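You operate a simulated robot arm through the tools that you are given. There is no shell and no other tool. Be economical: measure what you need, move in short steps, check, and stop when the job is done.

Carry out the task below with a simulated robot arm. There is one attempt and no reset: what you move stays moved.

JOB
Pump the spare wheel on the rack shelf to its label's pressure.
Fine: hose on and dial set before switching on; pump off, bleed by the yellow pump button, blue fitting to its holder.

The check looks at the end state, three seconds after you hand in, the way a careful person would. Anything else that was tipped, shoved, dropped, spilled or broken makes it a failure.

ROBOT AND FRAMES
A 7-joint arm with a two-finger parallel gripper, fixed in place. Base frame: the origin is at the foot of the arm, x ahead of it, y to its left, z up. Readings come in mm, degrees, newtons and seconds.
With the tool pointing down near the work surface it reaches from about 300 to 700 mm from the base axis. Its first joint turns from -66.0 to 66.0 degrees. Payload 1.57 kg.
Tool frame: the origin (TCP) lies between the finger pads and is the grasp point; the fingertips stand 30 mm ahead of it; z points along the fingers, y is the line along which they close. The gripper opens to 110 mm. The fingers are 24 mm wide and 12 mm thick; the gripper's body (48 by 112 mm) begins 78 mm behind the TCP.
Orientation is that of the tool frame in the base frame, as a unit quaternion [w, x, y, z]. With the fingers straight down and closing along the base's y, the tool's x points along the base's -x, its y along +y and its z along -z.

CONTROLS
- The arm moves only by the tool nudge_tool. Its argument "deltas" is a list of rows, each a list of 3 entries, a list of its own where there are three numbers: the shift along the tool's x, y, z in units of 40 mm (1.0 is 40 mm), then the turn, a rotation vector about the tool's x, y, z in units of 5 degrees (1.0 is 5 degrees), then the finger opening in mm, from 0 to 110. In form: [[[x, y, z], [ax, ay, az], jaw], ...]. A call has 1 to 12 rows; each row shifts and turns the commanded pose from where the row before left it, along the tool's axes as they then stand. A call with a number of a shift or a turn outside -1 to 1 is refused whole. A row lasts 0.2 s, in which the tool goes at most 50 mm and 8.6 degrees; a call with a longer step from one row to the next is refused whole, and so is a gripper value outside its range. A pose out of reach is approached as far as the arm can. The call stops where the force on the tool passes 70 N (or 10 N more than at its start, if that is more) or the arm is blocked; 0.2 s more then pass. Each finger travels about 108 mm/s and halts on what it meets, pressing with about 36 N; the grip force reading is that of the motor and also rises with nothing between the fingers. The clock runs only during rows and for 0.2 s after the last one: add rows that do not move to give the fingers time. It gives the time, the measured TCP pose, the force on the tool (base axes), the opening and the grip force at its end, in the units of the frame above (readings bear some noise), with the torque about the TCP (base axes, N m) and any sound that the robot's microphone picked up.
- Cameras (640 x 400 px; columns grow to the right, rows downward): "scene" is fixed at [158.5, -386.3, 1401.9]; the picture's right is [0.83, -0.56, 0.00], its down [-0.32, -0.48, -0.81] and it looks along [0.46, 0.68, -0.58] (base axes); focal length 264 px, centre (320, 200). "wrist" rides on the gripper at [70, 16, -141] in the tool frame; the picture's right is [-0.23, 0.97, 0.00], its down [-0.86, -0.20, -0.48] and it looks along [-0.47, -0.11, 0.88] (tool axes); focal length 222 px, centre (320, 200). There is no depth. A picture from a camera that has moved, and an enlarged one, comes with that camera's place and axes in the base frame and with its lens.
- snapshot(camera): a new picture of that camera. No time passes.
- zoom(camera, box): a new picture of the part [left, top, right, bottom] of that camera's present view, enlarged. No time passes.
- finish_job(): hands the job in; it is judged then, once.

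Work in short steps. Places have to be worked out from the pictures, the camera data and where the tool is seen: move nearer, look again, correct. Check each grasp and each placing, and mend what went wrong. You have 120 turns and 68 pictures in all, those below and enlarged ones among them. Open the gripper and draw the arm clear of the work before you hand the job in, unless the task says otherwise; then end with one line.

The tools are called after "Call:" by a JSON object that holds its "api" and its "payload". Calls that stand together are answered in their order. nudge_tool: Moves the arm, as the interface text tells. Its arguments: {"type":"object","properties":{"deltas":{"type":"array"}},"required":["deltas"]} The other tools are called the same way: snapshot (camera) takes a picture; zoom (camera, box) takes an enlarged picture of a part of a camera's view; finish_job () hands the job in.

At the start:

```text
t: 0.0
eef_pos: [345.9, -3.4, 1227.9]
ee_rot: [-0.001, 0.0, 1.0, 0.001]
contact_force: [-0.8, -0.5, -0.7]
ft_torque: [0.04, -0.05, 0.01]
finger_gap: 109.9
finger_force: 0.1
```

scene: 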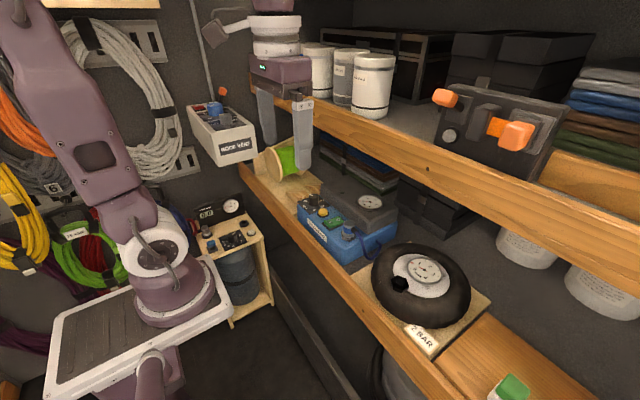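
wrist: 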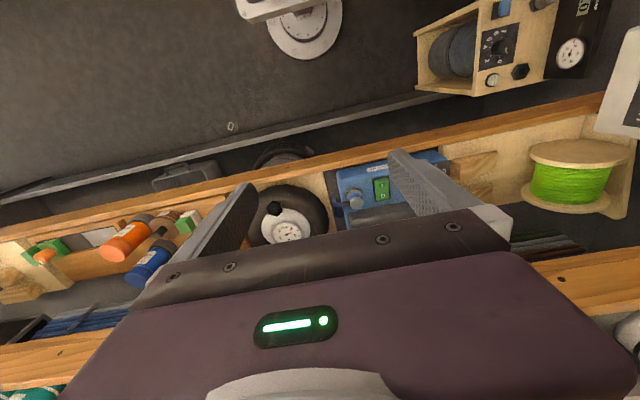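

The pump (blue) stands on the shelf with the wheel next to it. I zoom in to read the controls and labels.

Call:
{"api": "zoom", "payload": {"camera": "scene", "box": [280, 160, 420, 270]}}

Call:
{"api": "zoom", "payload": {"camera": "scene", "box": [350, 230, 510, 370]}}

Call:
{"api": "zoom", "payload": {"camera": "scene", "box": [180, 80, 280, 270]}}

Call:
{"api": "zoom", "payload": {"camera": "wrist", "box": [220, 130, 480, 260]}}

```text
3.64 times, centred on (350, 215) of scene
camera zoom: at [158.5, -386.3, 1401.9], right [0.83, -0.56, 0.0], down [-0.32, -0.48, -0.81], along [0.46, 0.68, -0.58], focal length 960 px, centre (211, 146)
```

zoom: 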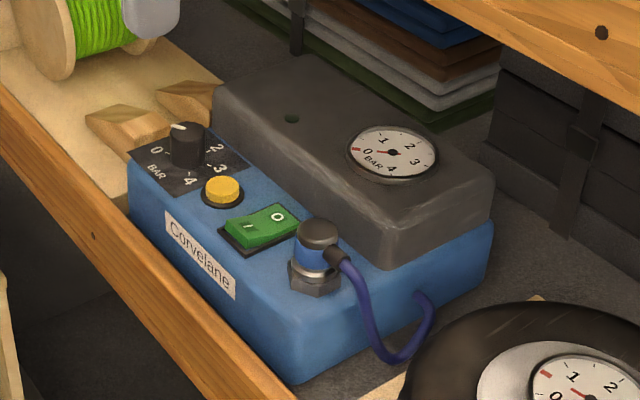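

```text
2.86 times, centred on (430, 300) of scene
camera zoom: at [158.5, -386.3, 1401.9], right [0.83, -0.56, 0.0], down [-0.32, -0.48, -0.81], along [0.46, 0.68, -0.58], focal length 754 px, centre (6, -86)
```

zoom: 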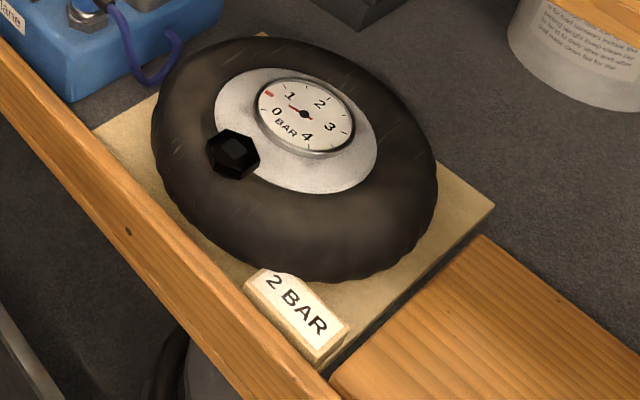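

```text
2.11 times, centred on (230, 175) of scene
camera zoom: at [158.5, -386.3, 1401.9], right [0.83, -0.56, 0.0], down [-0.32, -0.48, -0.81], along [0.46, 0.68, -0.58], focal length 556 px, centre (510, 253)
```

zoom: 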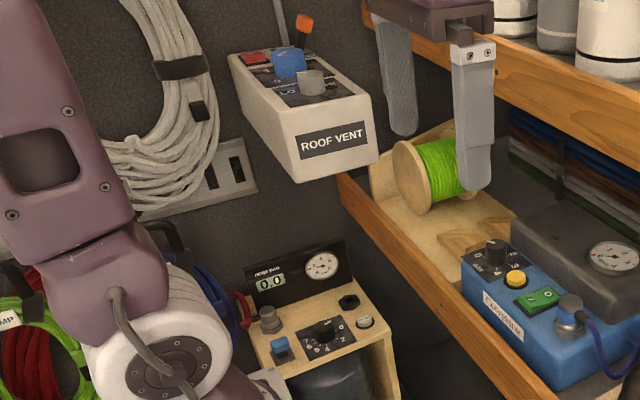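

```text
2.46 times, centred on (350, 195) of wrist
camera zoom: at [276.0, 12.7, 1369.3], right [0.23, 0.97, 0.0], down [0.86, -0.2, 0.48], along [0.47, -0.11, -0.88], focal length 547 px, centre (246, 212)
```

zoom: 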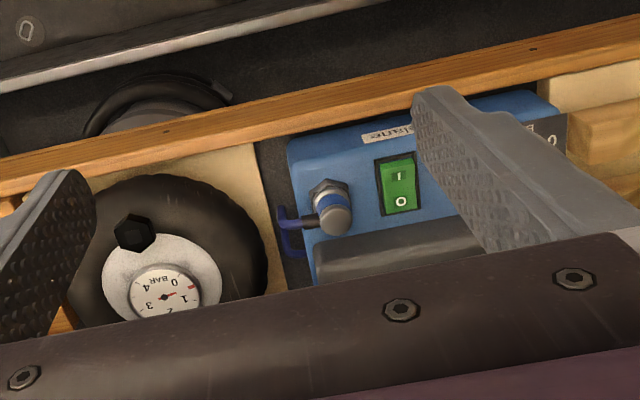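

The fitting sits on the pump near (543, 35, 922). The black hex on the wheel is near (532, -166, 890), and the label says 2 BAR. I move nearer for a better look.

Call:
{"api": "nudge_tool", "payload": {"deltas": [[[-0.56, -0.24, 0.6], [0, 0, 0], 110], [[-0.56, -0.24, 0.6], [0, 0, 0], 110], [[-0.56, -0.24, 0.6], [0, 0, 0], 110], [[-0.56, -0.24, 0.6], [0, 0, 0], 110], [[-0.56, -0.24, 0.6], [0, 0, 0], 110], [[-0.56, -0.24, 0.6], [0, 0, 0], 110], [[0, 0, 0], [0, 0, 0], 110]]}}

Call:
{"api": "snapshot", "payload": {"camera": "wrist"}}

Call:
{"api": "snapshot", "payload": {"camera": "scene"}}

```text
t: 1.6
eef_pos: [478.7, -59.7, 1085.9]
ee_rot: [0.0, 0.0, 1.0, 0.0]
contact_force: [0.4, -0.6, -1.4]
ft_torque: [0.01, 0.02, 0.0]
finger_gap: 110.1
finger_force: 0.0
```

```text
61 pictures are left
camera wrist: at [408.5, -43.7, 1226.5], right [0.23, 0.97, 0.0], down [0.85, -0.2, 0.48], along [0.47, -0.11, -0.88], focal length 222 px, centre (320, 200)
```

wrist: 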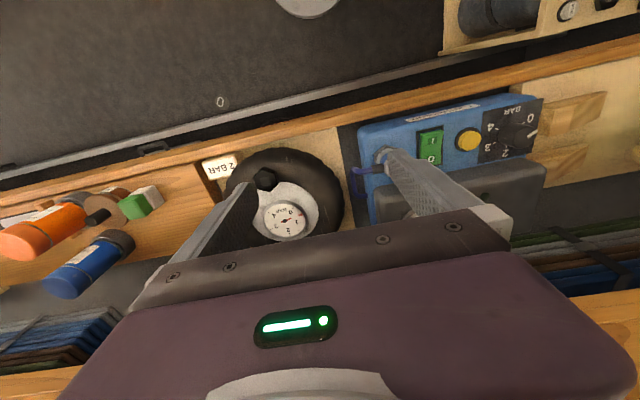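

```text
60 pictures are left
```

scene: 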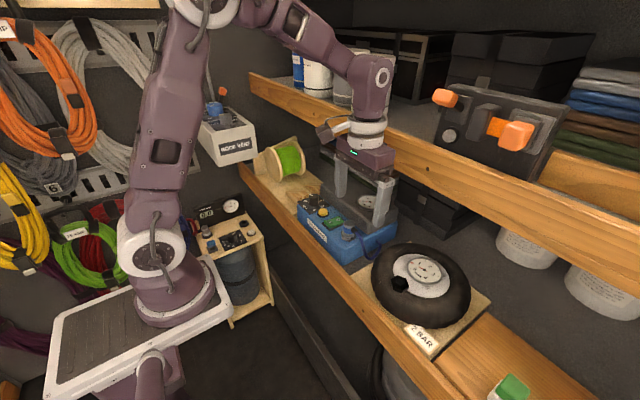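

Call:
{"api": "zoom", "payload": {"camera": "wrist", "box": [190, 130, 350, 250]}}

Call:
{"api": "zoom", "payload": {"camera": "wrist", "box": [350, 80, 560, 220]}}

```text
3.33 times, centred on (270, 190) of wrist
camera zoom: at [408.5, -43.7, 1226.5], right [0.23, 0.97, 0.0], down [0.85, -0.2, 0.48], along [0.47, -0.11, -0.88], focal length 740 px, centre (487, 233)
```

zoom: 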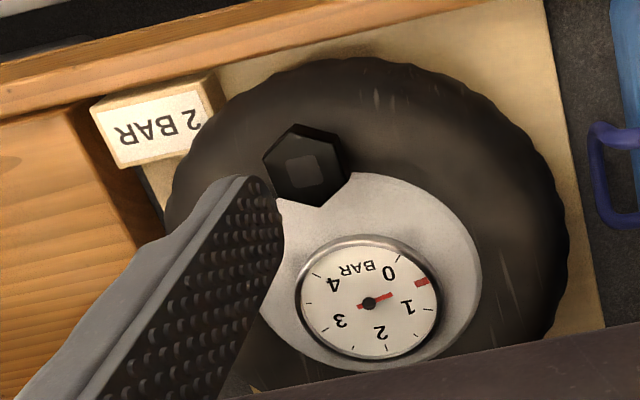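

```text
2.86 times, centred on (455, 150) of wrist
camera zoom: at [408.5, -43.7, 1226.5], right [0.23, 0.97, 0.0], down [0.85, -0.2, 0.48], along [0.47, -0.11, -0.88], focal length 635 px, centre (-66, 343)
```

zoom: 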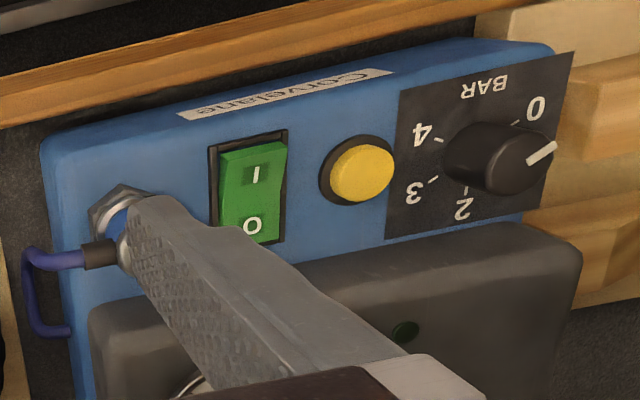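

The hex on the wheel needs a closer look to tell whether it is a cap or the bare valve. I move above the wheel.

Call:
{"api": "nudge_tool", "payload": {"deltas": [[[0, -0.75, 0.6], [0, 0, 0], 110], [[0, -0.75, 0.6], [0, 0, 0], 110], [[0, -0.75, 0.6], [0, 0, 0], 110], [[0, 0, 0.3], [0, 0, 0], 110], [[0, 0, 0], [0, 0, 0], 110]]}}

Call:
{"api": "zoom", "payload": {"camera": "wrist", "box": [220, 80, 480, 240]}}

```text
t: 2.8
eef_pos: [480.0, -148.6, 998.7]
ee_rot: [0.001, 0.0, 1.0, 0.0]
contact_force: [0.1, 0.2, 0.0]
ft_torque: [0.0, 0.0, 0.02]
finger_gap: 109.9
finger_force: 0.1
```

```text
2.46 times, centred on (350, 160) of wrist
camera zoom: at [409.7, -133.6, 1139.9], right [0.23, 0.97, 0.0], down [0.86, -0.2, 0.48], along [0.47, -0.11, -0.88], focal length 547 px, centre (246, 298)
```

zoom: 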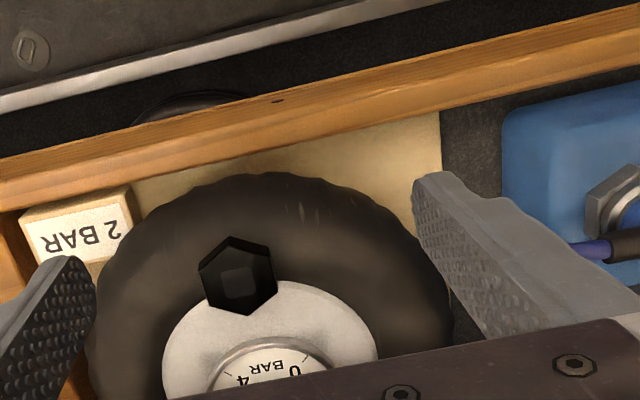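

Call:
{"api": "zoom", "payload": {"camera": "wrist", "box": [285, 165, 355, 215]}}

Call:
{"api": "zoom", "payload": {"camera": "scene", "box": [375, 260, 435, 305]}}

Call:
{"api": "zoom", "payload": {"camera": "scene", "box": [320, 210, 390, 260]}}

```text
8.00 times, centred on (320, 190) of wrist
camera zoom: at [409.7, -133.6, 1139.9], right [0.23, 0.97, 0.0], down [0.86, -0.2, 0.48], along [0.47, -0.11, -0.88], focal length 1777 px, centre (320, 280)
```

zoom: 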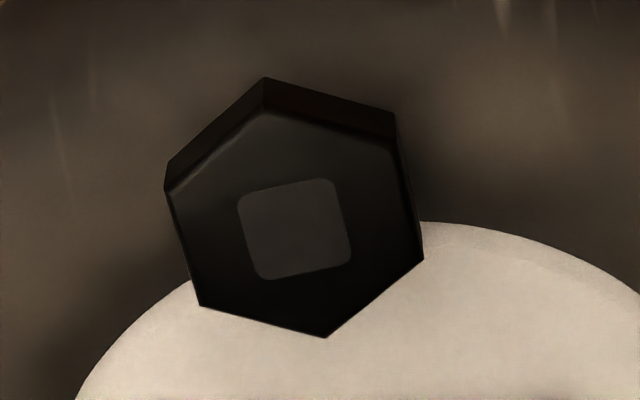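

```text
8.89 times, centred on (405, 282) of scene
camera zoom: at [158.5, -386.3, 1401.9], right [0.83, -0.56, 0.0], down [-0.32, -0.48, -0.81], along [0.46, 0.68, -0.58], focal length 2347 px, centre (-436, -533)
```

zoom: 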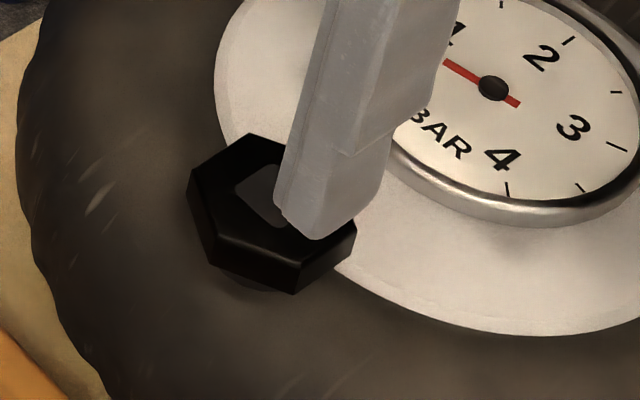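

```text
8.00 times, centred on (355, 235) of scene
camera zoom: at [158.5, -386.3, 1401.9], right [0.83, -0.56, 0.0], down [-0.32, -0.48, -0.81], along [0.46, 0.68, -0.58], focal length 2112 px, centre (40, -80)
```

zoom: 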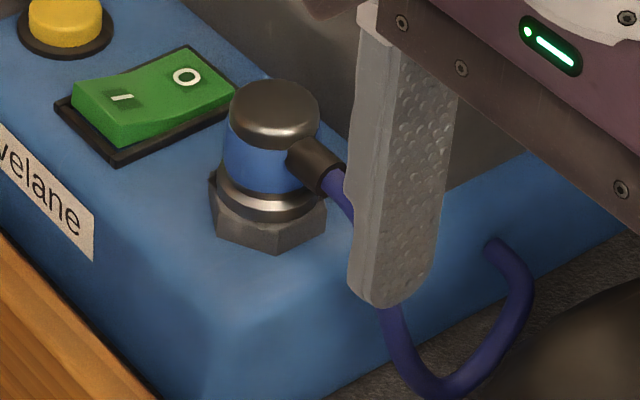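

The hex is about 32 mm wide with its top near z 897, and may be a dust cap. Taking the fitting off its holder will show how a bare stem looks, so I move above the fitting and then turn 90° so the fingers close along x, clear of the hose.

Call:
{"api": "nudge_tool", "payload": {"deltas": [[[-0.32, 0.92, 0], [0, 0, 0], 56], [[-0.32, 0.92, 0], [0, 0, 0], 56], [[-0.32, 0.92, 0], [0, 0, 0], 56], [[-0.32, 0.92, 0], [0, 0, 0], 56], [[-0.3, 0.92, 0], [0, 0, 0], 56], [[0, 0, 0], [0, 0, 1], 56], [[0, 0, 0], [0, 0, 1], 56], [[0, 0, 0], [0, 0, 1], 56], [[0, 0, 0], [0, 0, 1], 56], [[0, 0, 0], [0, 0, 1], 56], [[0, 0, 0], [0, 0, 1], 56]]}}

Call:
{"api": "nudge_tool", "payload": {"deltas": [[[0, 0, 0], [0, 0, 1], 56], [[0, 0, 0], [0, 0, 1], 56], [[0, 0, 0], [0, 0, 1], 56], [[0, 0, 0], [0, 0, 1], 56], [[0, 0, 0], [0, 0, 1], 56], [[0, 0, 0], [0, 0, 1], 56], [[0, 0, 0], [0, 0, 1], 56], [[0, 0, 0], [0, 0, 1], 56], [[0, 0, 0], [0, 0, 1], 56], [[0, 0, 0], [0, 0, 1], 56], [[0, 0, 0], [0, 0, 1], 56], [[0, 0, 0], [0, 0, 1], 56]]}}

Call:
{"api": "snapshot", "payload": {"camera": "wrist"}}

Call:
{"api": "snapshot", "payload": {"camera": "scene"}}

```text
t: 5.2
eef_pos: [541.0, 36.8, 999.8]
ee_rot: [-0.002, 0.254, 0.967, 0.0]
contact_force: [-48.3, 29.0, 7.5]
ft_torque: [-3.23, -6.23, 3.22]
finger_gap: 56.2
finger_force: 0.1
```

```text
t: 5.5
eef_pos: [538.3, 38.5, 1000.4]
ee_rot: [-0.005, 0.268, 0.963, 0.001]
contact_force: [-33.8, 5.0, 15.1]
ft_torque: [-0.03, -4.91, 1.38]
finger_gap: 55.8
finger_force: 0.1
stopped in row 1: the force on the tool passed its limit at 78 N (the readings are from after the stop); the commanded pose is now the measured one
```

```text
53 pictures are left
camera wrist: at [489.1, 87.1, 1142.7], right [0.7, 0.72, 0.0], down [0.63, -0.62, 0.47], along [0.33, -0.33, -0.88], focal length 222 px, centre (320, 200)
```

wrist: 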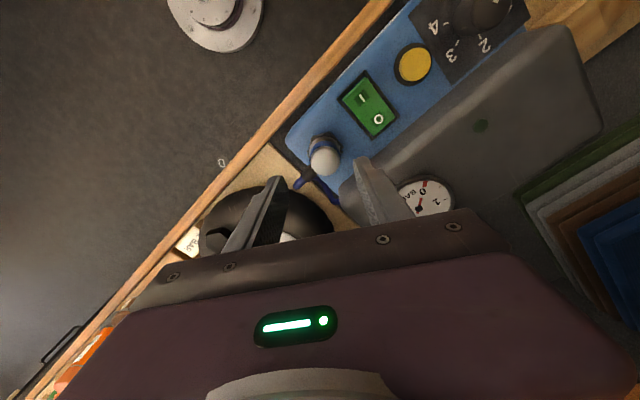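

```text
52 pictures are left
```

scene: 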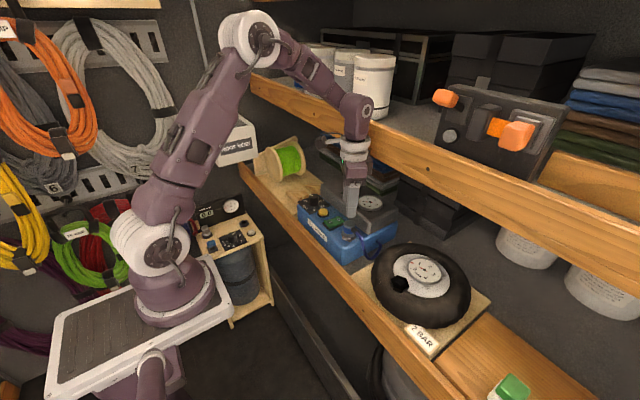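

Turning made the hand's corner meet the upper shelf's front edge (about x 590, z 1120). I back off in x and look at the shelf edge geometry before going on.

Call:
{"api": "nudge_tool", "payload": {"deltas": [[[0.6, -0.3, 0], [0, 0, 0], 56], [[0.6, -0.3, 0], [0, 0, 0], 56], [[0.4, -0.2, 0], [0, 0, 0], 56], [[0, 0, 0], [0, 0, 0], 56]]}}

Call:
{"api": "zoom", "payload": {"camera": "scene", "box": [280, 80, 480, 260]}}

```text
t: 6.5
eef_pos: [469.7, 42.7, 999.2]
ee_rot: [-0.004, 0.271, 0.963, 0.001]
contact_force: [-0.7, -0.9, 1.1]
ft_torque: [-0.02, 0.0, 0.01]
finger_gap: 56.1
finger_force: 0.1
```

```text
2.22 times, centred on (380, 170) of scene
camera zoom: at [158.5, -386.3, 1401.9], right [0.83, -0.56, 0.0], down [-0.32, -0.48, -0.81], along [0.46, 0.68, -0.58], focal length 587 px, centre (187, 267)
```

zoom: 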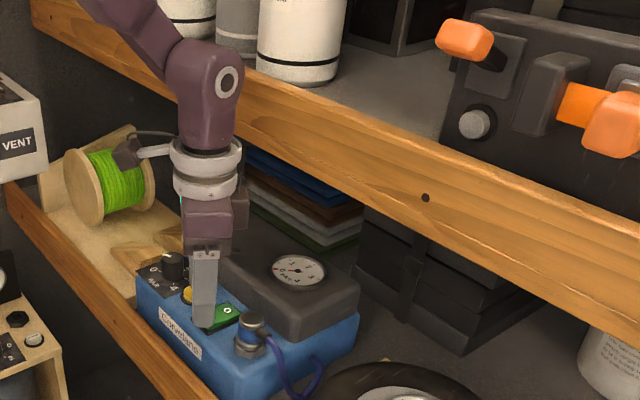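

The shelf's underside is near z 1125, so the hand passes beneath it once lowered, with only the slim wrist link at the edge. I lower to about z 950 while finishing the turn, away from the shelf.

Call:
{"api": "nudge_tool", "payload": {"deltas": [[[0, 0, 0.1], [0, 0, 0.975], 56], [[0, 0, 0.1], [0, 0, 0.975], 56], [[0, 0, 0.1], [0, 0, 0.975], 56], [[0, 0, 0.1], [0, 0, 0.975], 56], [[0, 0, 0.1], [0, 0, 0.975], 56], [[0, 0, 0.1], [0, 0, 0.975], 56], [[0, 0, 0.1], [0, 0, 0.975], 56], [[0, 0, 0.1], [0, 0, 0.975], 56], [[0, 0, 0.1], [0, 0, 0.975], 56], [[0, 0, 0.1], [0, 0, 0.975], 56], [[0, 0, 0.1], [0, 0, 0.975], 56], [[0, 0, 0.1], [0, 0, 0.975], 56]]}}

Call:
{"api": "snapshot", "payload": {"camera": "wrist"}}

```text
t: 9.1
eef_pos: [468.9, 44.1, 952.2]
ee_rot: [-0.004, 0.707, 0.707, -0.001]
contact_force: [0.3, -1.0, -0.3]
ft_torque: [0.01, 0.0, 0.0]
finger_gap: 56.3
finger_force: 0.0
```

```text
50 pictures are left
camera wrist: at [486.4, 111.9, 1093.5], right [0.97, -0.23, -0.01], down [-0.2, -0.86, 0.48], along [-0.11, -0.46, -0.88], focal length 222 px, centre (320, 200)
```

wrist: 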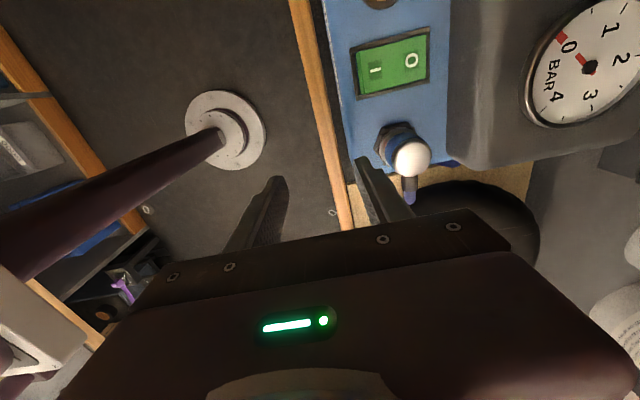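

From the near view the fitting's top is at about (546, 41, 918). I move above it at z about 960 with the jaw narrowed to 46 mm.

Call:
{"api": "nudge_tool", "payload": {"deltas": [[[0, 0, -0.2], [0, 0, 0], 46], [[-0.03, 0.64, 0], [0, 0, 0], 46], [[-0.03, 0.64, 0], [0, 0, 0], 46], [[-0.02, 0.64, 0], [0, 0, 0], 46], [[0, 0, 0], [0, 0, 0], 46]]}}

Call:
{"api": "zoom", "payload": {"camera": "wrist", "box": [220, 120, 420, 245]}}

Call:
{"api": "zoom", "payload": {"camera": "scene", "box": [290, 110, 440, 260]}}

```text
t: 10.3
eef_pos: [546.7, 41.3, 960.4]
ee_rot: [-0.004, 0.706, 0.708, -0.002]
contact_force: [0.2, -0.4, 0.5]
ft_torque: [0.01, 0.01, 0.04]
finger_gap: 46.1
finger_force: 0.0
```

```text
3.20 times, centred on (320, 182) of wrist
camera zoom: at [563.0, 109.7, 1101.5], right [0.97, -0.23, -0.01], down [-0.2, -0.86, 0.48], along [-0.11, -0.46, -0.88], focal length 711 px, centre (320, 256)
```

zoom: 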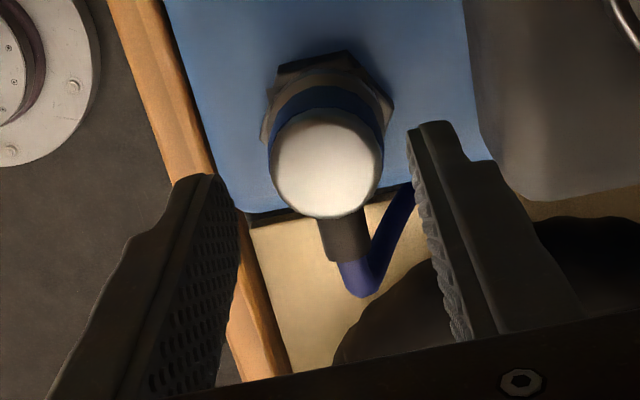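

```text
2.67 times, centred on (365, 185) of scene
camera zoom: at [158.5, -386.3, 1401.9], right [0.83, -0.56, 0.0], down [-0.32, -0.48, -0.81], along [0.46, 0.68, -0.58], focal length 704 px, centre (200, 240)
```

zoom: 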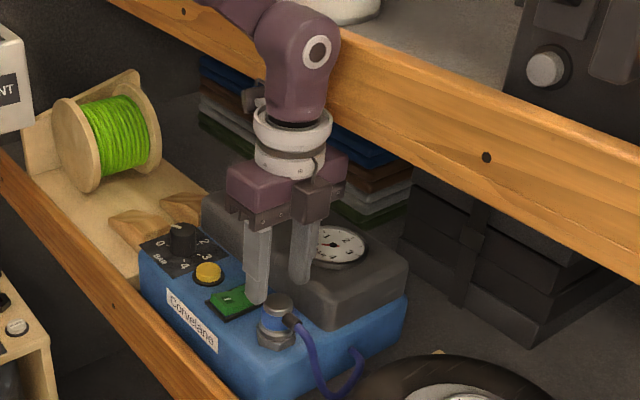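

Fitting is centred at about (548, 41) and the fingers straddle it. I descend to z 926 so the tips stay above the holder's hex, then close.

Call:
{"api": "nudge_tool", "payload": {"deltas": [[[0, 0.03, 0.3], [0, 0, 0], 46], [[0, 0, 0.3], [0, 0, 0], 46], [[0, 0, 0.26], [0, 0, 0], 46], [[0, 0, 0], [0, 0, 0], 46]]}}

Call:
{"api": "zoom", "payload": {"camera": "wrist", "box": [220, 120, 420, 245]}}

Call:
{"api": "zoom", "payload": {"camera": "scene", "box": [320, 190, 400, 250]}}

```text
t: 11.3
eef_pos: [547.2, 39.0, 926.3]
ee_rot: [-0.003, 0.707, 0.707, -0.002]
contact_force: [0.6, 0.5, 0.6]
ft_torque: [0.01, 0.01, -0.03]
finger_gap: 45.9
finger_force: 0.0
```

```text
3.20 times, centred on (320, 182) of wrist
camera zoom: at [564.2, 108.3, 1067.0], right [0.97, -0.23, -0.01], down [-0.19, -0.86, 0.48], along [-0.11, -0.46, -0.88], focal length 711 px, centre (320, 256)
```

zoom: 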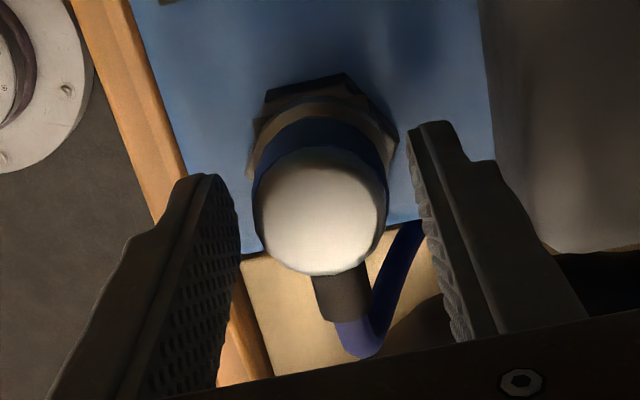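

```text
6.67 times, centred on (360, 220) of scene
camera zoom: at [158.5, -386.3, 1401.9], right [0.83, -0.56, 0.0], down [-0.32, -0.48, -0.81], along [0.46, 0.68, -0.58], focal length 1760 px, centre (53, 67)
```

zoom: 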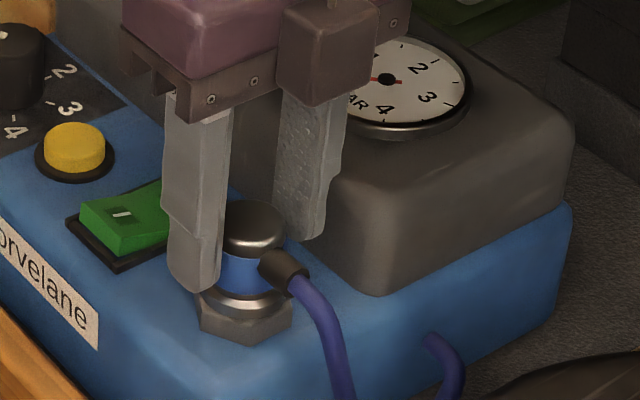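

Fingers flank the fitting body just above the hex. Closing on it.

Call:
{"api": "nudge_tool", "payload": {"deltas": [[[0, 0, 0], [0, 0, 0], 36], [[0, 0, 0], [0, 0, 0], 24], [[0, 0, 0], [0, 0, 0], 20], [[0, 0, 0], [0, 0, 0], 20]]}}

```text
t: 12.3
eef_pos: [547.0, 40.7, 925.8]
ee_rot: [-0.003, 0.706, 0.708, -0.001]
contact_force: [-1.2, 0.5, 0.3]
ft_torque: [-0.01, 0.0, 0.0]
finger_gap: 30.3
finger_force: 35.7
heard: snap
```

Gripped at 30.3 mm, and a snap was heard. I lift straight up gently.

Call:
{"api": "nudge_tool", "payload": {"deltas": [[[0, 0, -0.2], [0, 0, 0], 20], [[0, 0, -0.3], [0, 0, 0], 20], [[0, 0, -0.35], [0, 0, 0], 20], [[0, 0, 0], [0, 0, 0], 20]]}}

Call:
{"api": "zoom", "payload": {"camera": "scene", "box": [310, 180, 410, 255]}}

Call:
{"api": "zoom", "payload": {"camera": "wrist", "box": [220, 100, 420, 225]}}

```text
t: 13.3
eef_pos: [548.4, 40.4, 960.7]
ee_rot: [-0.003, 0.706, 0.708, -0.001]
contact_force: [0.2, 0.8, 0.1]
ft_torque: [0.02, -0.02, -0.02]
finger_gap: 19.9
finger_force: 0.1
```

```text
5.33 times, centred on (360, 218) of scene
camera zoom: at [158.5, -386.3, 1401.9], right [0.83, -0.56, 0.0], down [-0.32, -0.48, -0.81], along [0.46, 0.68, -0.58], focal length 1408 px, centre (107, 107)
```

zoom: 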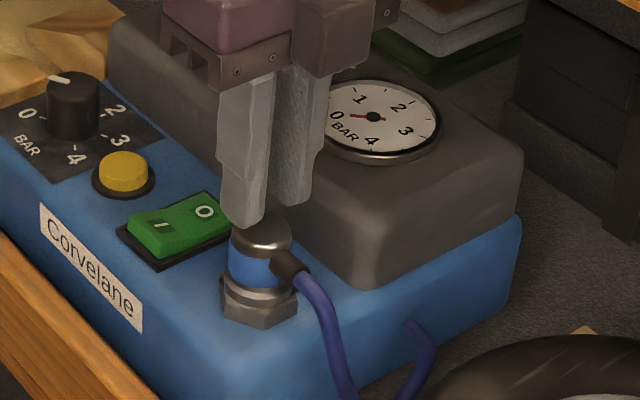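

```text
3.20 times, centred on (320, 162) of wrist
camera zoom: at [564.7, 108.8, 1100.9], right [0.97, -0.23, -0.01], down [-0.19, -0.86, 0.48], along [-0.11, -0.46, -0.88], focal length 711 px, centre (320, 320)
```

zoom: 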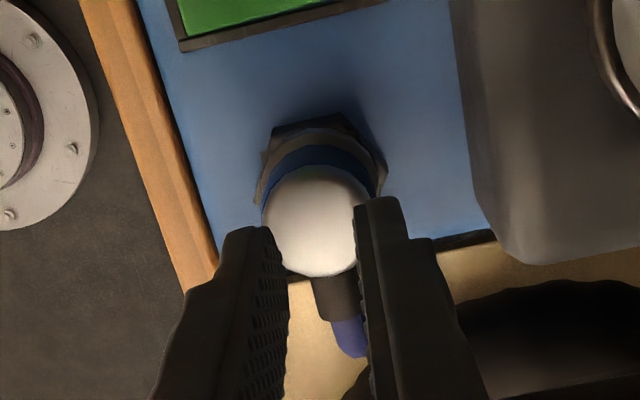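

The fingers slipped off; the fitting is held in its holder. I look at it closely for a latch or bayonet hint.

Call:
{"api": "zoom", "payload": {"camera": "scene", "box": [338, 212, 378, 247]}}

Call:
{"api": "zoom", "payload": {"camera": "wrist", "box": [290, 130, 350, 200]}}

```text
11.43 times, centred on (358, 230) of scene
camera zoom: at [158.5, -386.3, 1401.9], right [0.83, -0.56, 0.0], down [-0.32, -0.48, -0.81], along [0.46, 0.68, -0.58], focal length 3017 px, centre (-114, -137)
```

zoom: 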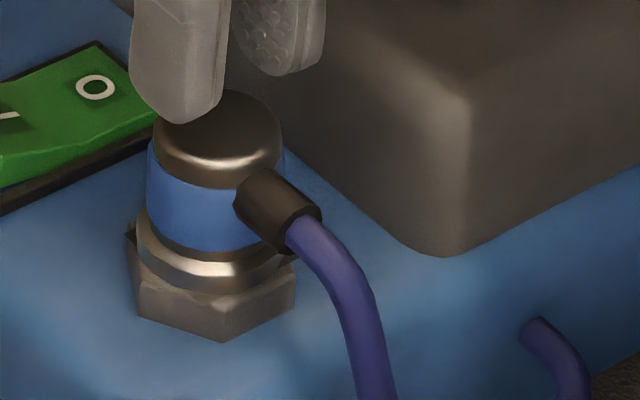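

```text
5.71 times, centred on (320, 165) of wrist
camera zoom: at [564.7, 108.8, 1100.9], right [0.97, -0.23, -0.01], down [-0.19, -0.86, 0.48], along [-0.11, -0.46, -0.88], focal length 1269 px, centre (320, 400)
```

zoom: 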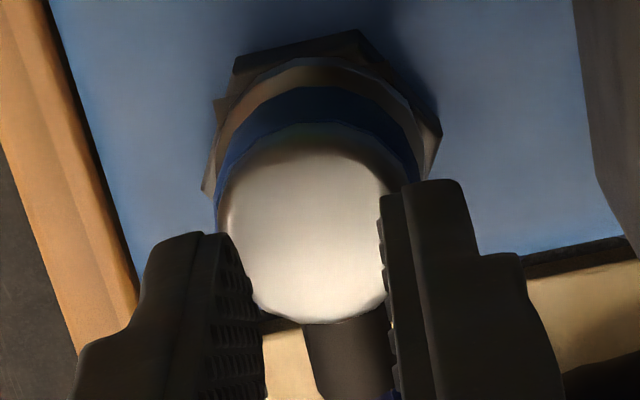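

No clear latch is visible. I regrip a little lower and pull in small increments while reading the force.

Call:
{"api": "nudge_tool", "payload": {"deltas": [[[0, -0.03, 0], [0, 0, 0], 46], [[0, 0, 0.3], [0, 0, 0], 46], [[0, 0, 0.3], [0, 0, 0], 46], [[0, 0, 0.32], [0, 0, 0], 46], [[0, 0, 0], [0, 0, 0], 30], [[0, 0, 0], [0, 0, 0], 15], [[0, 0, 0], [0, 0, 0], 10], [[0, 0, 0], [0, 0, 0], 10]]}}

Call:
{"api": "nudge_tool", "payload": {"deltas": [[[0, 0, -0.08], [0, 0, 0], 0], [[0, 0, 0], [0, 0, 0], 0]]}}

```text
t: 15.1
eef_pos: [545.3, 41.2, 922.5]
ee_rot: [-0.004, 0.707, 0.708, -0.001]
contact_force: [0.1, 0.4, -0.5]
ft_torque: [0.0, -0.02, 0.01]
finger_gap: 30.3
finger_force: 35.8
```

```text
t: 15.7
eef_pos: [545.4, 41.3, 924.6]
ee_rot: [-0.003, 0.706, 0.708, -0.001]
contact_force: [0.2, -0.3, -0.3]
ft_torque: [-0.01, 0.04, 0.0]
finger_gap: 30.4
finger_force: 36.2
```

No resistance after 2 mm. I lift a bit more and look.

Call:
{"api": "nudge_tool", "payload": {"deltas": [[[0, 0, -0.08], [0, 0, 0], 0], [[0, 0, -0.08], [0, 0, 0], 0], [[0, 0, -0.08], [0, 0, 0], 0], [[0, 0, 0], [0, 0, 0], 0]]}}

Call:
{"api": "zoom", "payload": {"camera": "scene", "box": [330, 200, 390, 250]}}

```text
t: 16.7
eef_pos: [546.6, 41.0, 934.7]
ee_rot: [-0.005, 0.707, 0.708, 0.0]
contact_force: [-0.1, 0.1, -0.8]
ft_torque: [-0.01, -0.02, 0.01]
finger_gap: 30.3
finger_force: 35.9
```

```text
8.00 times, centred on (360, 225) of scene
camera zoom: at [158.5, -386.3, 1401.9], right [0.83, -0.56, 0.0], down [-0.32, -0.48, -0.81], along [0.46, 0.68, -0.58], focal length 2112 px, centre (0, 0)
```

zoom: 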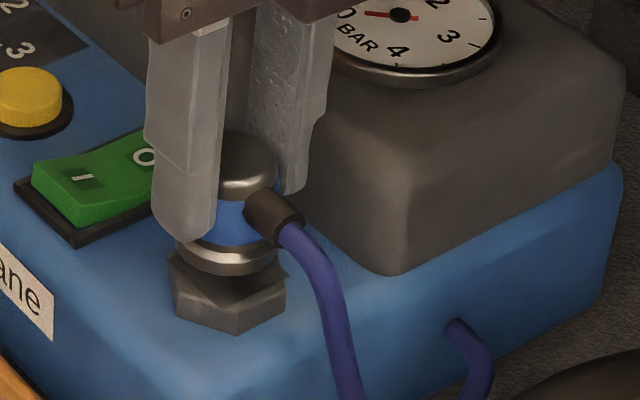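

The fitting is rising with the hand this time. I continue lifting slowly.

Call:
{"api": "nudge_tool", "payload": {"deltas": [[[0, 0, -0.15], [0, 0, 0], 0], [[0, 0, -0.15], [0, 0, 0], 0], [[0, 0, -0.15], [0, 0, 0], 0], [[0, 0, -0.15], [0, 0, 0], 0], [[0, 0, -0.15], [0, 0, 0], 0], [[0, 0, 0], [0, 0, 0], 0]]}}

Call:
{"api": "zoom", "payload": {"camera": "scene", "box": [310, 180, 410, 255]}}

```text
t: 18.1
eef_pos: [546.5, 41.2, 965.2]
ee_rot: [-0.003, 0.706, 0.708, -0.002]
contact_force: [-1.0, -0.7, -0.9]
ft_torque: [-0.02, 0.02, 0.02]
finger_gap: 30.4
finger_force: 36.5
```

```text
5.33 times, centred on (360, 218) of scene
camera zoom: at [158.5, -386.3, 1401.9], right [0.83, -0.56, 0.0], down [-0.32, -0.48, -0.81], along [0.46, 0.68, -0.58], focal length 1408 px, centre (107, 107)
```

zoom: 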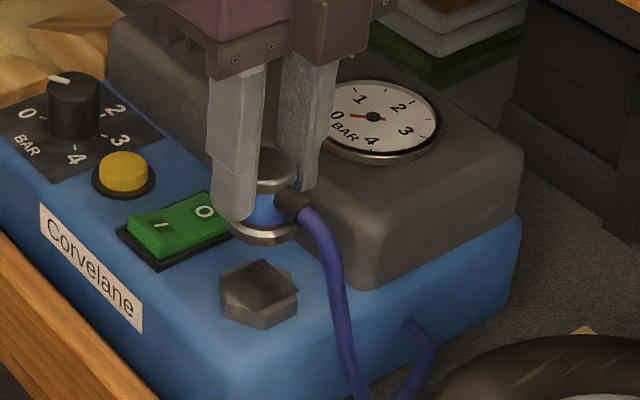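

The holder is a hex with a square top, just like the black hex on the wheel, so that hex is the valve. I move toward the wheel, and check the holder and valve orientation on the way.

Call:
{"api": "nudge_tool", "payload": {"deltas": [[[-0.64, -0.05, 0], [0, 0, 0], 0], [[-0.64, -0.05, 0], [0, 0, 0], 0], [[-0.64, -0.05, 0], [0, 0, 0], 0], [[0, 0, 0], [0, 0, 0], 0]]}}

Call:
{"api": "zoom", "payload": {"camera": "wrist", "box": [200, 0, 440, 230]}}

Call:
{"api": "zoom", "payload": {"camera": "scene", "box": [320, 190, 440, 310]}}

```text
t: 19.1
eef_pos: [539.5, -33.6, 964.7]
ee_rot: [-0.005, 0.707, 0.708, -0.001]
contact_force: [-0.8, -0.5, -1.3]
ft_torque: [0.02, 0.0, 0.0]
finger_gap: 30.4
finger_force: 36.0
```

```text
1.74 times, centred on (320, 115) of wrist
camera zoom: at [557.1, 34.5, 1106.3], right [0.97, -0.23, -0.01], down [-0.19, -0.86, 0.48], along [-0.11, -0.46, -0.88], focal length 386 px, centre (320, 348)
```

zoom: 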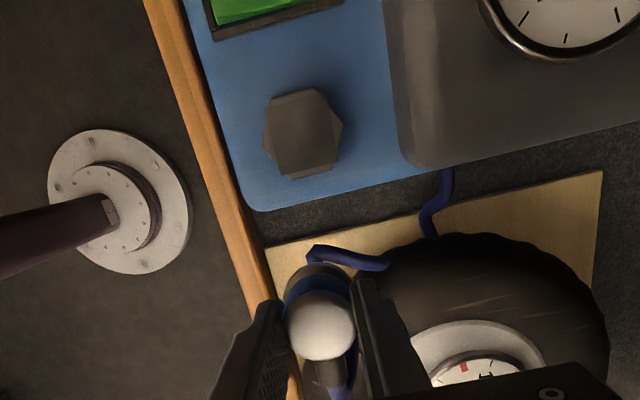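

```text
3.33 times, centred on (380, 250) of scene
camera zoom: at [158.5, -386.3, 1401.9], right [0.83, -0.56, 0.0], down [-0.32, -0.48, -0.81], along [0.46, 0.68, -0.58], focal length 880 px, centre (120, 33)
```

zoom: 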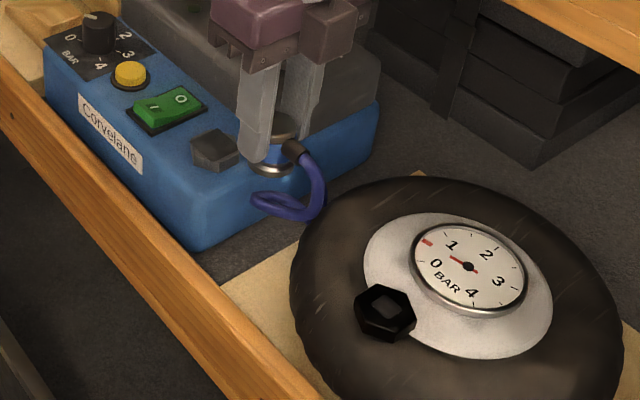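

I go on to above the valve, about (529, -165), keeping z 965.

Call:
{"api": "nudge_tool", "payload": {"deltas": [[[-0.55, -0.042, 0], [0, 0, 0], 0], [[-0.55, -0.042, 0], [0, 0, 0], 0], [[-0.55, -0.042, 0], [0, 0, 0], 0], [[-0.55, -0.042, 0], [0, 0, 0], 0], [[-0.55, -0.042, 0], [0, 0, 0], 0], [[-0.55, -0.042, 0], [0, 0, 0], 0], [[0, 0, 0], [0, 0, 0], 0]]}}

Call:
{"api": "zoom", "payload": {"camera": "wrist", "box": [240, 100, 400, 240]}}

Call:
{"api": "zoom", "payload": {"camera": "scene", "box": [360, 220, 460, 310]}}

```text
t: 20.7
eef_pos: [530.7, -166.8, 965.2]
ee_rot: [-0.003, 0.707, 0.708, -0.001]
contact_force: [0.3, 0.9, -0.8]
ft_torque: [0.01, -0.04, -0.04]
finger_gap: 30.3
finger_force: 35.6
```

```text
2.86 times, centred on (320, 170) of wrist
camera zoom: at [548.2, -99.4, 1106.6], right [0.97, -0.23, -0.01], down [-0.19, -0.86, 0.48], along [-0.11, -0.46, -0.88], focal length 635 px, centre (320, 286)
```

zoom: 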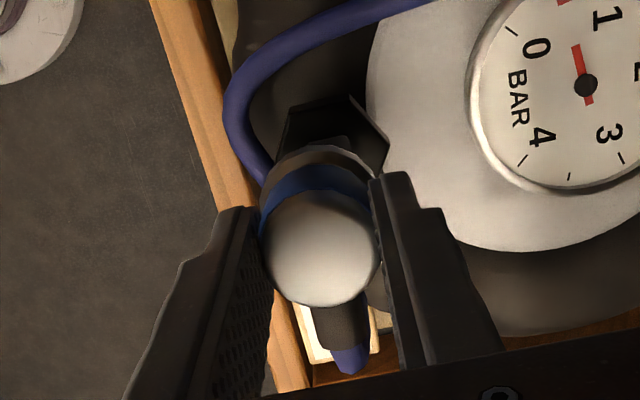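

```text
4.44 times, centred on (410, 265) of scene
camera zoom: at [158.5, -386.3, 1401.9], right [0.83, -0.56, 0.0], down [-0.32, -0.48, -0.81], along [0.46, 0.68, -0.58], focal length 1173 px, centre (-80, -89)
```

zoom: 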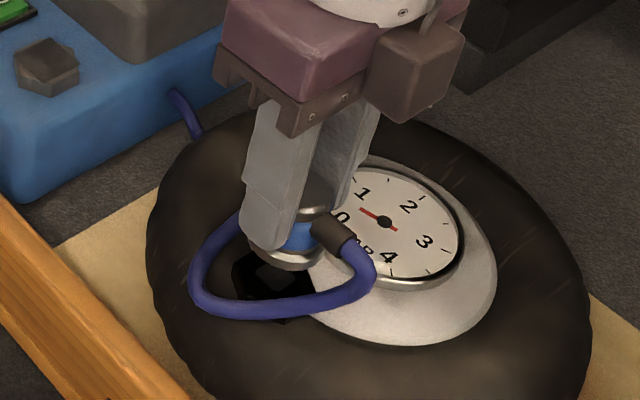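

Reprojecting the hex corners puts the valve centre at about (535, -165.5) with its top near z 889. I shift +4 mm in x and descend part way, then check.

Call:
{"api": "nudge_tool", "payload": {"deltas": [[[0.03, 0.11, 0], [0, 0, 0], 0], [[0, 0, 0.25], [0, 0, 0], 0], [[0, 0, 0.25], [0, 0, 0], 0], [[0, 0, 0.12], [0, 0, 0], 0], [[0, 0, 0], [0, 0, 0], 0]]}}

Call:
{"api": "zoom", "payload": {"camera": "wrist", "box": [240, 80, 400, 220]}}

Call:
{"api": "zoom", "payload": {"camera": "scene", "box": [370, 250, 440, 310]}}

```text
t: 21.9
eef_pos: [536.3, -166.5, 939.5]
ee_rot: [-0.003, 0.706, 0.708, -0.001]
contact_force: [-0.1, 0.1, 0.4]
ft_torque: [-0.01, 0.0, 0.03]
finger_gap: 30.4
finger_force: 36.0
```

```text
2.86 times, centred on (320, 150) of wrist
camera zoom: at [552.3, -98.7, 1081.0], right [0.97, -0.23, -0.01], down [-0.2, -0.86, 0.48], along [-0.11, -0.46, -0.88], focal length 635 px, centre (320, 343)
```

zoom: 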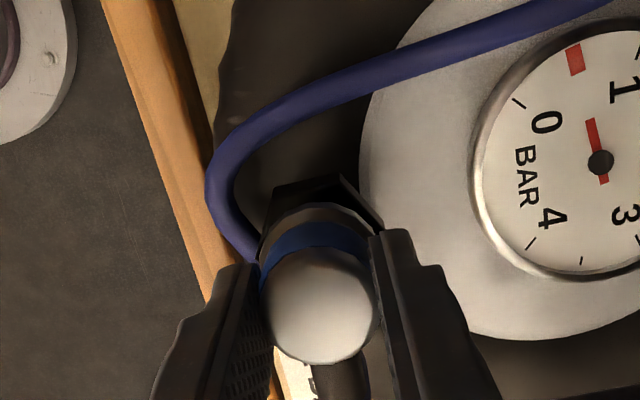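

```text
6.67 times, centred on (405, 280) of scene
camera zoom: at [158.5, -386.3, 1401.9], right [0.83, -0.56, 0.0], down [-0.32, -0.48, -0.81], along [0.46, 0.68, -0.58], focal length 1760 px, centre (-247, -333)
```

zoom: 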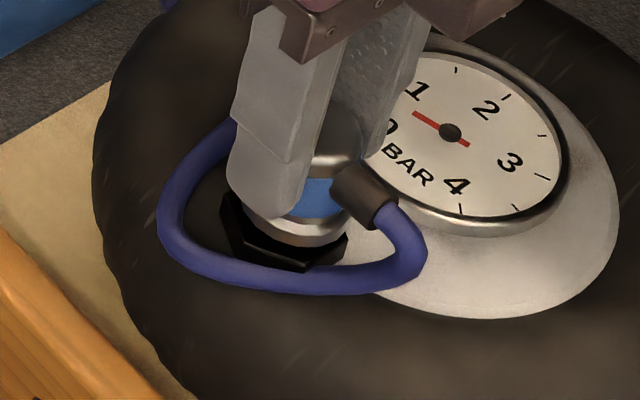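

Alignment looks good in both views. I trim by about 1 mm and descend slowly until it seats.

Call:
{"api": "nudge_tool", "payload": {"deltas": [[[0.02, -0.03, 0.1], [0, 0, 0], 0], [[0, 0, 0.1], [0, 0, 0], 0], [[0, 0, 0.06], [0, 0, 0], 0], [[0, 0, 0.05], [0, 0, 0], 0], [[0, 0, 0.05], [0, 0, 0], 0], [[0, 0, 0], [0, 0, 0], 0]]}}

Call:
{"api": "zoom", "payload": {"camera": "scene", "box": [370, 250, 440, 310]}}

```text
t: 23.3
eef_pos: [534.7, -166.2, 926.3]
ee_rot: [-0.001, 0.706, 0.708, 0.001]
contact_force: [17.5, 2.3, 25.8]
ft_torque: [0.05, -0.64, 0.06]
finger_gap: 30.4
finger_force: 35.7
heard: snap
```

```text
6.67 times, centred on (405, 280) of scene
camera zoom: at [158.5, -386.1, 1401.9], right [0.83, -0.56, 0.0], down [-0.32, -0.48, -0.81], along [0.46, 0.68, -0.58], focal length 1760 px, centre (-247, -333)
```

zoom: 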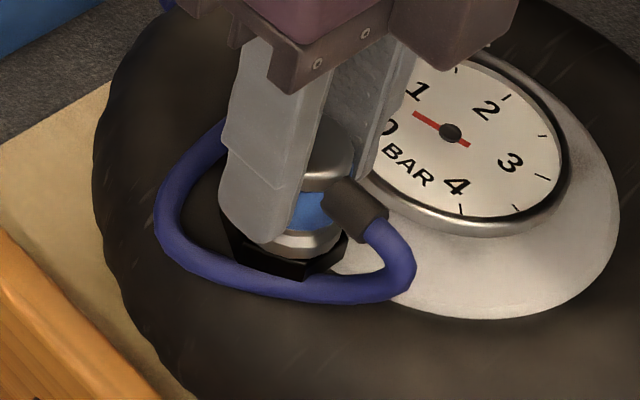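

Snap: the fitting latched on the valve. I open the fingers and rise straight up, then check.

Call:
{"api": "nudge_tool", "payload": {"deltas": [[[0, 0.03, -0.03], [0, 0, 0], 32], [[0, 0, 0], [0, 0, 0], 40], [[0, 0, 0], [0, 0, 0], 44], [[0, 0, 0], [0, 0, 0], 44]]}}

Call:
{"api": "nudge_tool", "payload": {"deltas": [[[0, 0, -0.3], [0, 0, 0], 44], [[0, 0, -0.3], [0, 0, 0], 44], [[0, 0, -0.4], [0, 0, 0], 44], [[0, 0, 0], [0, 0, 0], 44]]}}

Call:
{"api": "zoom", "payload": {"camera": "scene", "box": [350, 220, 450, 310]}}

```text
t: 24.3
eef_pos: [535.5, -166.3, 927.7]
ee_rot: [-0.003, 0.707, 0.707, -0.002]
contact_force: [0.5, -1.5, 0.1]
ft_torque: [0.0, 0.01, 0.02]
finger_gap: 43.8
finger_force: 0.0
```

```text
t: 25.3
eef_pos: [536.2, -164.2, 967.4]
ee_rot: [-0.004, 0.706, 0.708, -0.002]
contact_force: [-0.8, 1.0, -0.2]
ft_torque: [-0.03, -0.02, 0.0]
finger_gap: 44.2
finger_force: 0.0
```

```text
4.44 times, centred on (400, 265) of scene
camera zoom: at [158.5, -386.3, 1401.9], right [0.83, -0.56, 0.0], down [-0.32, -0.48, -0.81], along [0.46, 0.68, -0.58], focal length 1173 px, centre (-36, -89)
```

zoom: 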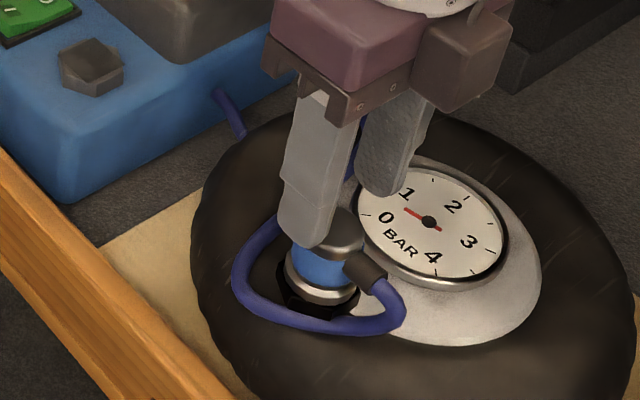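

Fitting is well seated on the valve. Next is the dial: I back off to x about 490, travel to y about 190, then turn the hand back so the camera can see the knob.

Call:
{"api": "nudge_tool", "payload": {"deltas": [[[0, -0.57, -0.1], [0, 0, 0], 44], [[0, -0.57, -0.1], [0, 0, 0], 44], [[0.97, 0, 0], [0, 0, 0], 44], [[0.97, 0, 0], [0, 0, 0], 44], [[0.97, 0, 0], [0, 0, 0], 44], [[0.97, 0, 0], [0, 0, 0], 44], [[0.97, 0, 0], [0, 0, 0], 44], [[0.97, 0, 0], [0, 0, 0], 44], [[0.97, 0, 0], [0, 0, 0], 44], [[0.97, 0, 0], [0, 0, 0], 44], [[0.97, 0, 0], [0, 0, 0], 44], [[0, 0, 0], [0, 0, 0], 44]]}}

Call:
{"api": "nudge_tool", "payload": {"deltas": [[[0, 0, 0], [0, 0, -1], 44], [[0, 0, 0], [0, 0, -1], 44], [[0, 0, 0], [0, 0, -1], 44], [[0, 0, 0], [0, 0, -1], 44], [[0, 0, 0], [0, 0, -1], 44], [[0, 0, 0], [0, 0, -1], 44], [[0, 0, 0], [0, 0, -1], 44], [[0, 0, 0], [0, 0, -1], 44], [[0, 0, 0], [0, 0, -1], 44], [[0, 0, 0], [0, 0, -1], 44], [[0, 0, 0], [0, 0, -1], 44], [[0, 0, 0], [0, 0, -1], 44]]}}

Call:
{"api": "nudge_tool", "payload": {"deltas": [[[0, 0, 0], [0, 0, -1], 44], [[0, 0, 0], [0, 0, -1], 44], [[0, 0, 0], [0, 0, -1], 44], [[0, 0, 0], [0, 0, -1], 44], [[0, 0, 0], [0, 0, -1], 44], [[0, 0, 0], [0, 0, -1], 44], [[0, 0, 0], [0, 0, 0], 44]]}}

Call:
{"api": "snapshot", "payload": {"camera": "wrist"}}

```text
t: 27.9
eef_pos: [488.7, 179.8, 976.0]
ee_rot: [-0.004, 0.707, 0.707, -0.001]
contact_force: [0.8, 0.3, 0.1]
ft_torque: [0.0, 0.01, 0.03]
finger_gap: 44.1
finger_force: 0.0
```

```text
t: 30.5
eef_pos: [489.9, 182.2, 976.9]
ee_rot: [-0.004, 0.258, 0.966, 0.001]
contact_force: [-0.6, -0.1, -0.1]
ft_torque: [-0.02, 0.04, -0.01]
finger_gap: 43.9
finger_force: 0.1
```

```text
t: 32.1
eef_pos: [489.0, 181.7, 977.3]
ee_rot: [-0.004, 0.0, 1.0, 0.002]
contact_force: [0.0, -0.1, -0.2]
ft_torque: [0.02, 0.0, -0.03]
finger_gap: 44.1
finger_force: 0.1
```

```text
31 pictures are left
camera wrist: at [419.9, 197.5, 1117.7], right [0.23, 0.97, 0.0], down [0.86, -0.2, 0.47], along [0.46, -0.1, -0.88], focal length 222 px, centre (320, 200)
```

wrist: 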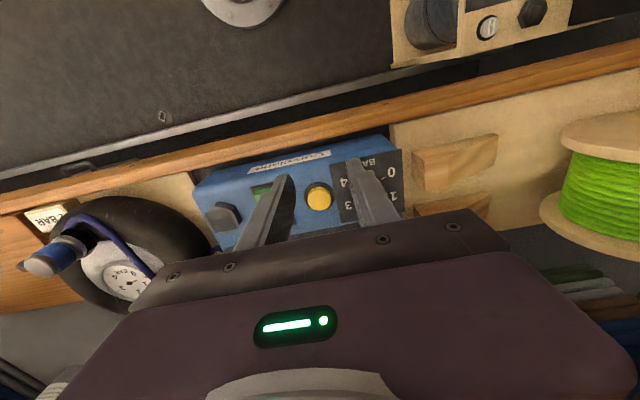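

The knob is hidden behind the left finger's neighbour; I shift +y by 32 mm with a wider jaw and look.

Call:
{"api": "nudge_tool", "payload": {"deltas": [[[0, 0.4, 0], [0, 0, 0], 60], [[0, 0.4, 0], [0, 0, 0], 60], [[0, 0, 0], [0, 0, 0], 60]]}}

Call:
{"api": "zoom", "payload": {"camera": "wrist", "box": [220, 110, 420, 250]}}

```text
t: 32.9
eef_pos: [488.7, 214.3, 977.2]
ee_rot: [-0.004, -0.001, 1.0, 0.002]
contact_force: [0.4, 0.5, -0.1]
ft_torque: [0.0, 0.02, 0.0]
finger_gap: 60.4
finger_force: 0.0
```

```text
2.86 times, centred on (320, 180) of wrist
camera zoom: at [419.4, 229.6, 1119.3], right [0.23, 0.97, 0.0], down [0.86, -0.2, 0.47], along [0.46, -0.1, -0.88], focal length 635 px, centre (320, 257)
```

zoom: 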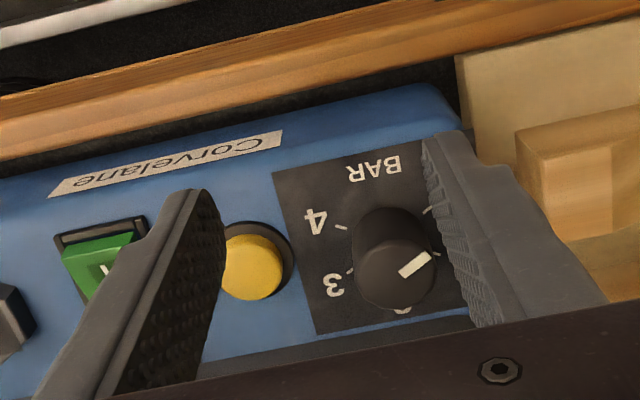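

Working out the ticks: dial centre ≈ (546, 232), with 0 at +120°, 2 pointing to +x and 60° per bar. The pointer is near 0, so I need about 115° clockwise. I move over the knob and pre-turn the hand by -50°.

Call:
{"api": "nudge_tool", "payload": {"deltas": [[[0, 0.44, 0.8], [0, 0, 0], 50], [[-0.72, 0, 0], [0, 0, 0], 50], [[-0.72, 0, 0], [0, 0, 0], 50], [[0, 0, 0], [0, 0, 0], 50]]}}

Call:
{"api": "zoom", "payload": {"camera": "wrist", "box": [240, 110, 400, 230]}}

```text
t: 33.9
eef_pos: [546.7, 231.9, 943.3]
ee_rot: [-0.004, -0.001, 1.0, 0.002]
contact_force: [-0.3, 0.5, 0.1]
ft_torque: [-0.03, -0.01, 0.01]
finger_gap: 49.9
finger_force: 0.0
```

```text
3.33 times, centred on (320, 170) of wrist
camera zoom: at [477.1, 247.1, 1086.0], right [0.23, 0.97, 0.0], down [0.86, -0.2, 0.47], along [0.46, -0.1, -0.88], focal length 740 px, centre (320, 300)
```

zoom: 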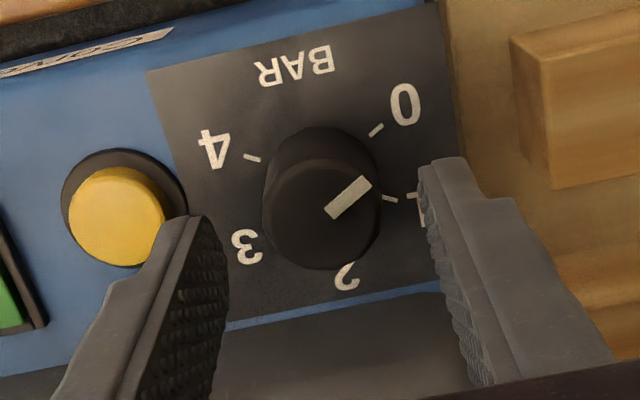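

The pointer sits at 0 (about 118°), with the knob centred at (547, 232.5) and its top at z 905. I pre-turn -60°, then descend and grip.

Call:
{"api": "nudge_tool", "payload": {"deltas": [[[0, 0, 0], [0, 0, -1], 50], [[0, 0, 0], [0, 0, -1], 50], [[0, 0, 0], [0, 0, -1], 50], [[0, 0, 0], [0, 0, -1], 50], [[0, 0, 0], [0, 0, -1], 50], [[0, 0, 0], [0, 0, -1], 50], [[0, 0, 0], [0, 0, -1], 50], [[0, 0, 0], [0, 0, -1], 50], [[0, 0, 0], [0, 0, -1], 50], [[0, 0, 0], [0, 0, -1], 50], [[0, 0, 0], [0, 0, -1], 50], [[0, 0, 0], [0, 0, -1], 50]]}}

Call:
{"api": "zoom", "payload": {"camera": "wrist", "box": [240, 110, 400, 230]}}

```text
t: 36.5
eef_pos: [546.7, 233.2, 943.9]
ee_rot: [-0.003, -0.501, 0.865, 0.004]
contact_force: [0.8, 0.5, -0.5]
ft_torque: [0.02, 0.04, 0.0]
finger_gap: 50.3
finger_force: 0.0
```

```text
3.33 times, centred on (320, 170) of wrist
camera zoom: at [498.1, 179.0, 1085.5], right [-0.73, 0.68, 0.01], down [0.6, 0.64, 0.48], along [0.32, 0.35, -0.88], focal length 740 px, centre (320, 300)
```

zoom: 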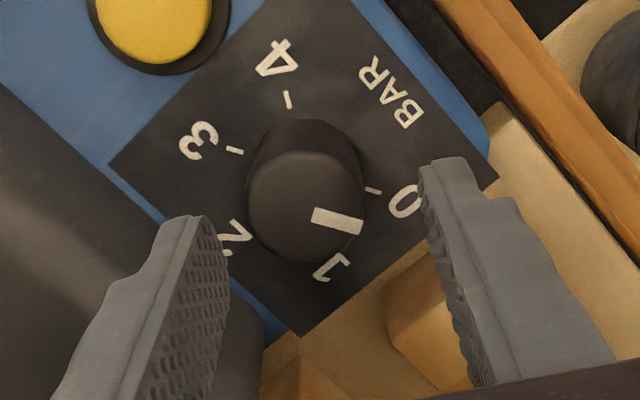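

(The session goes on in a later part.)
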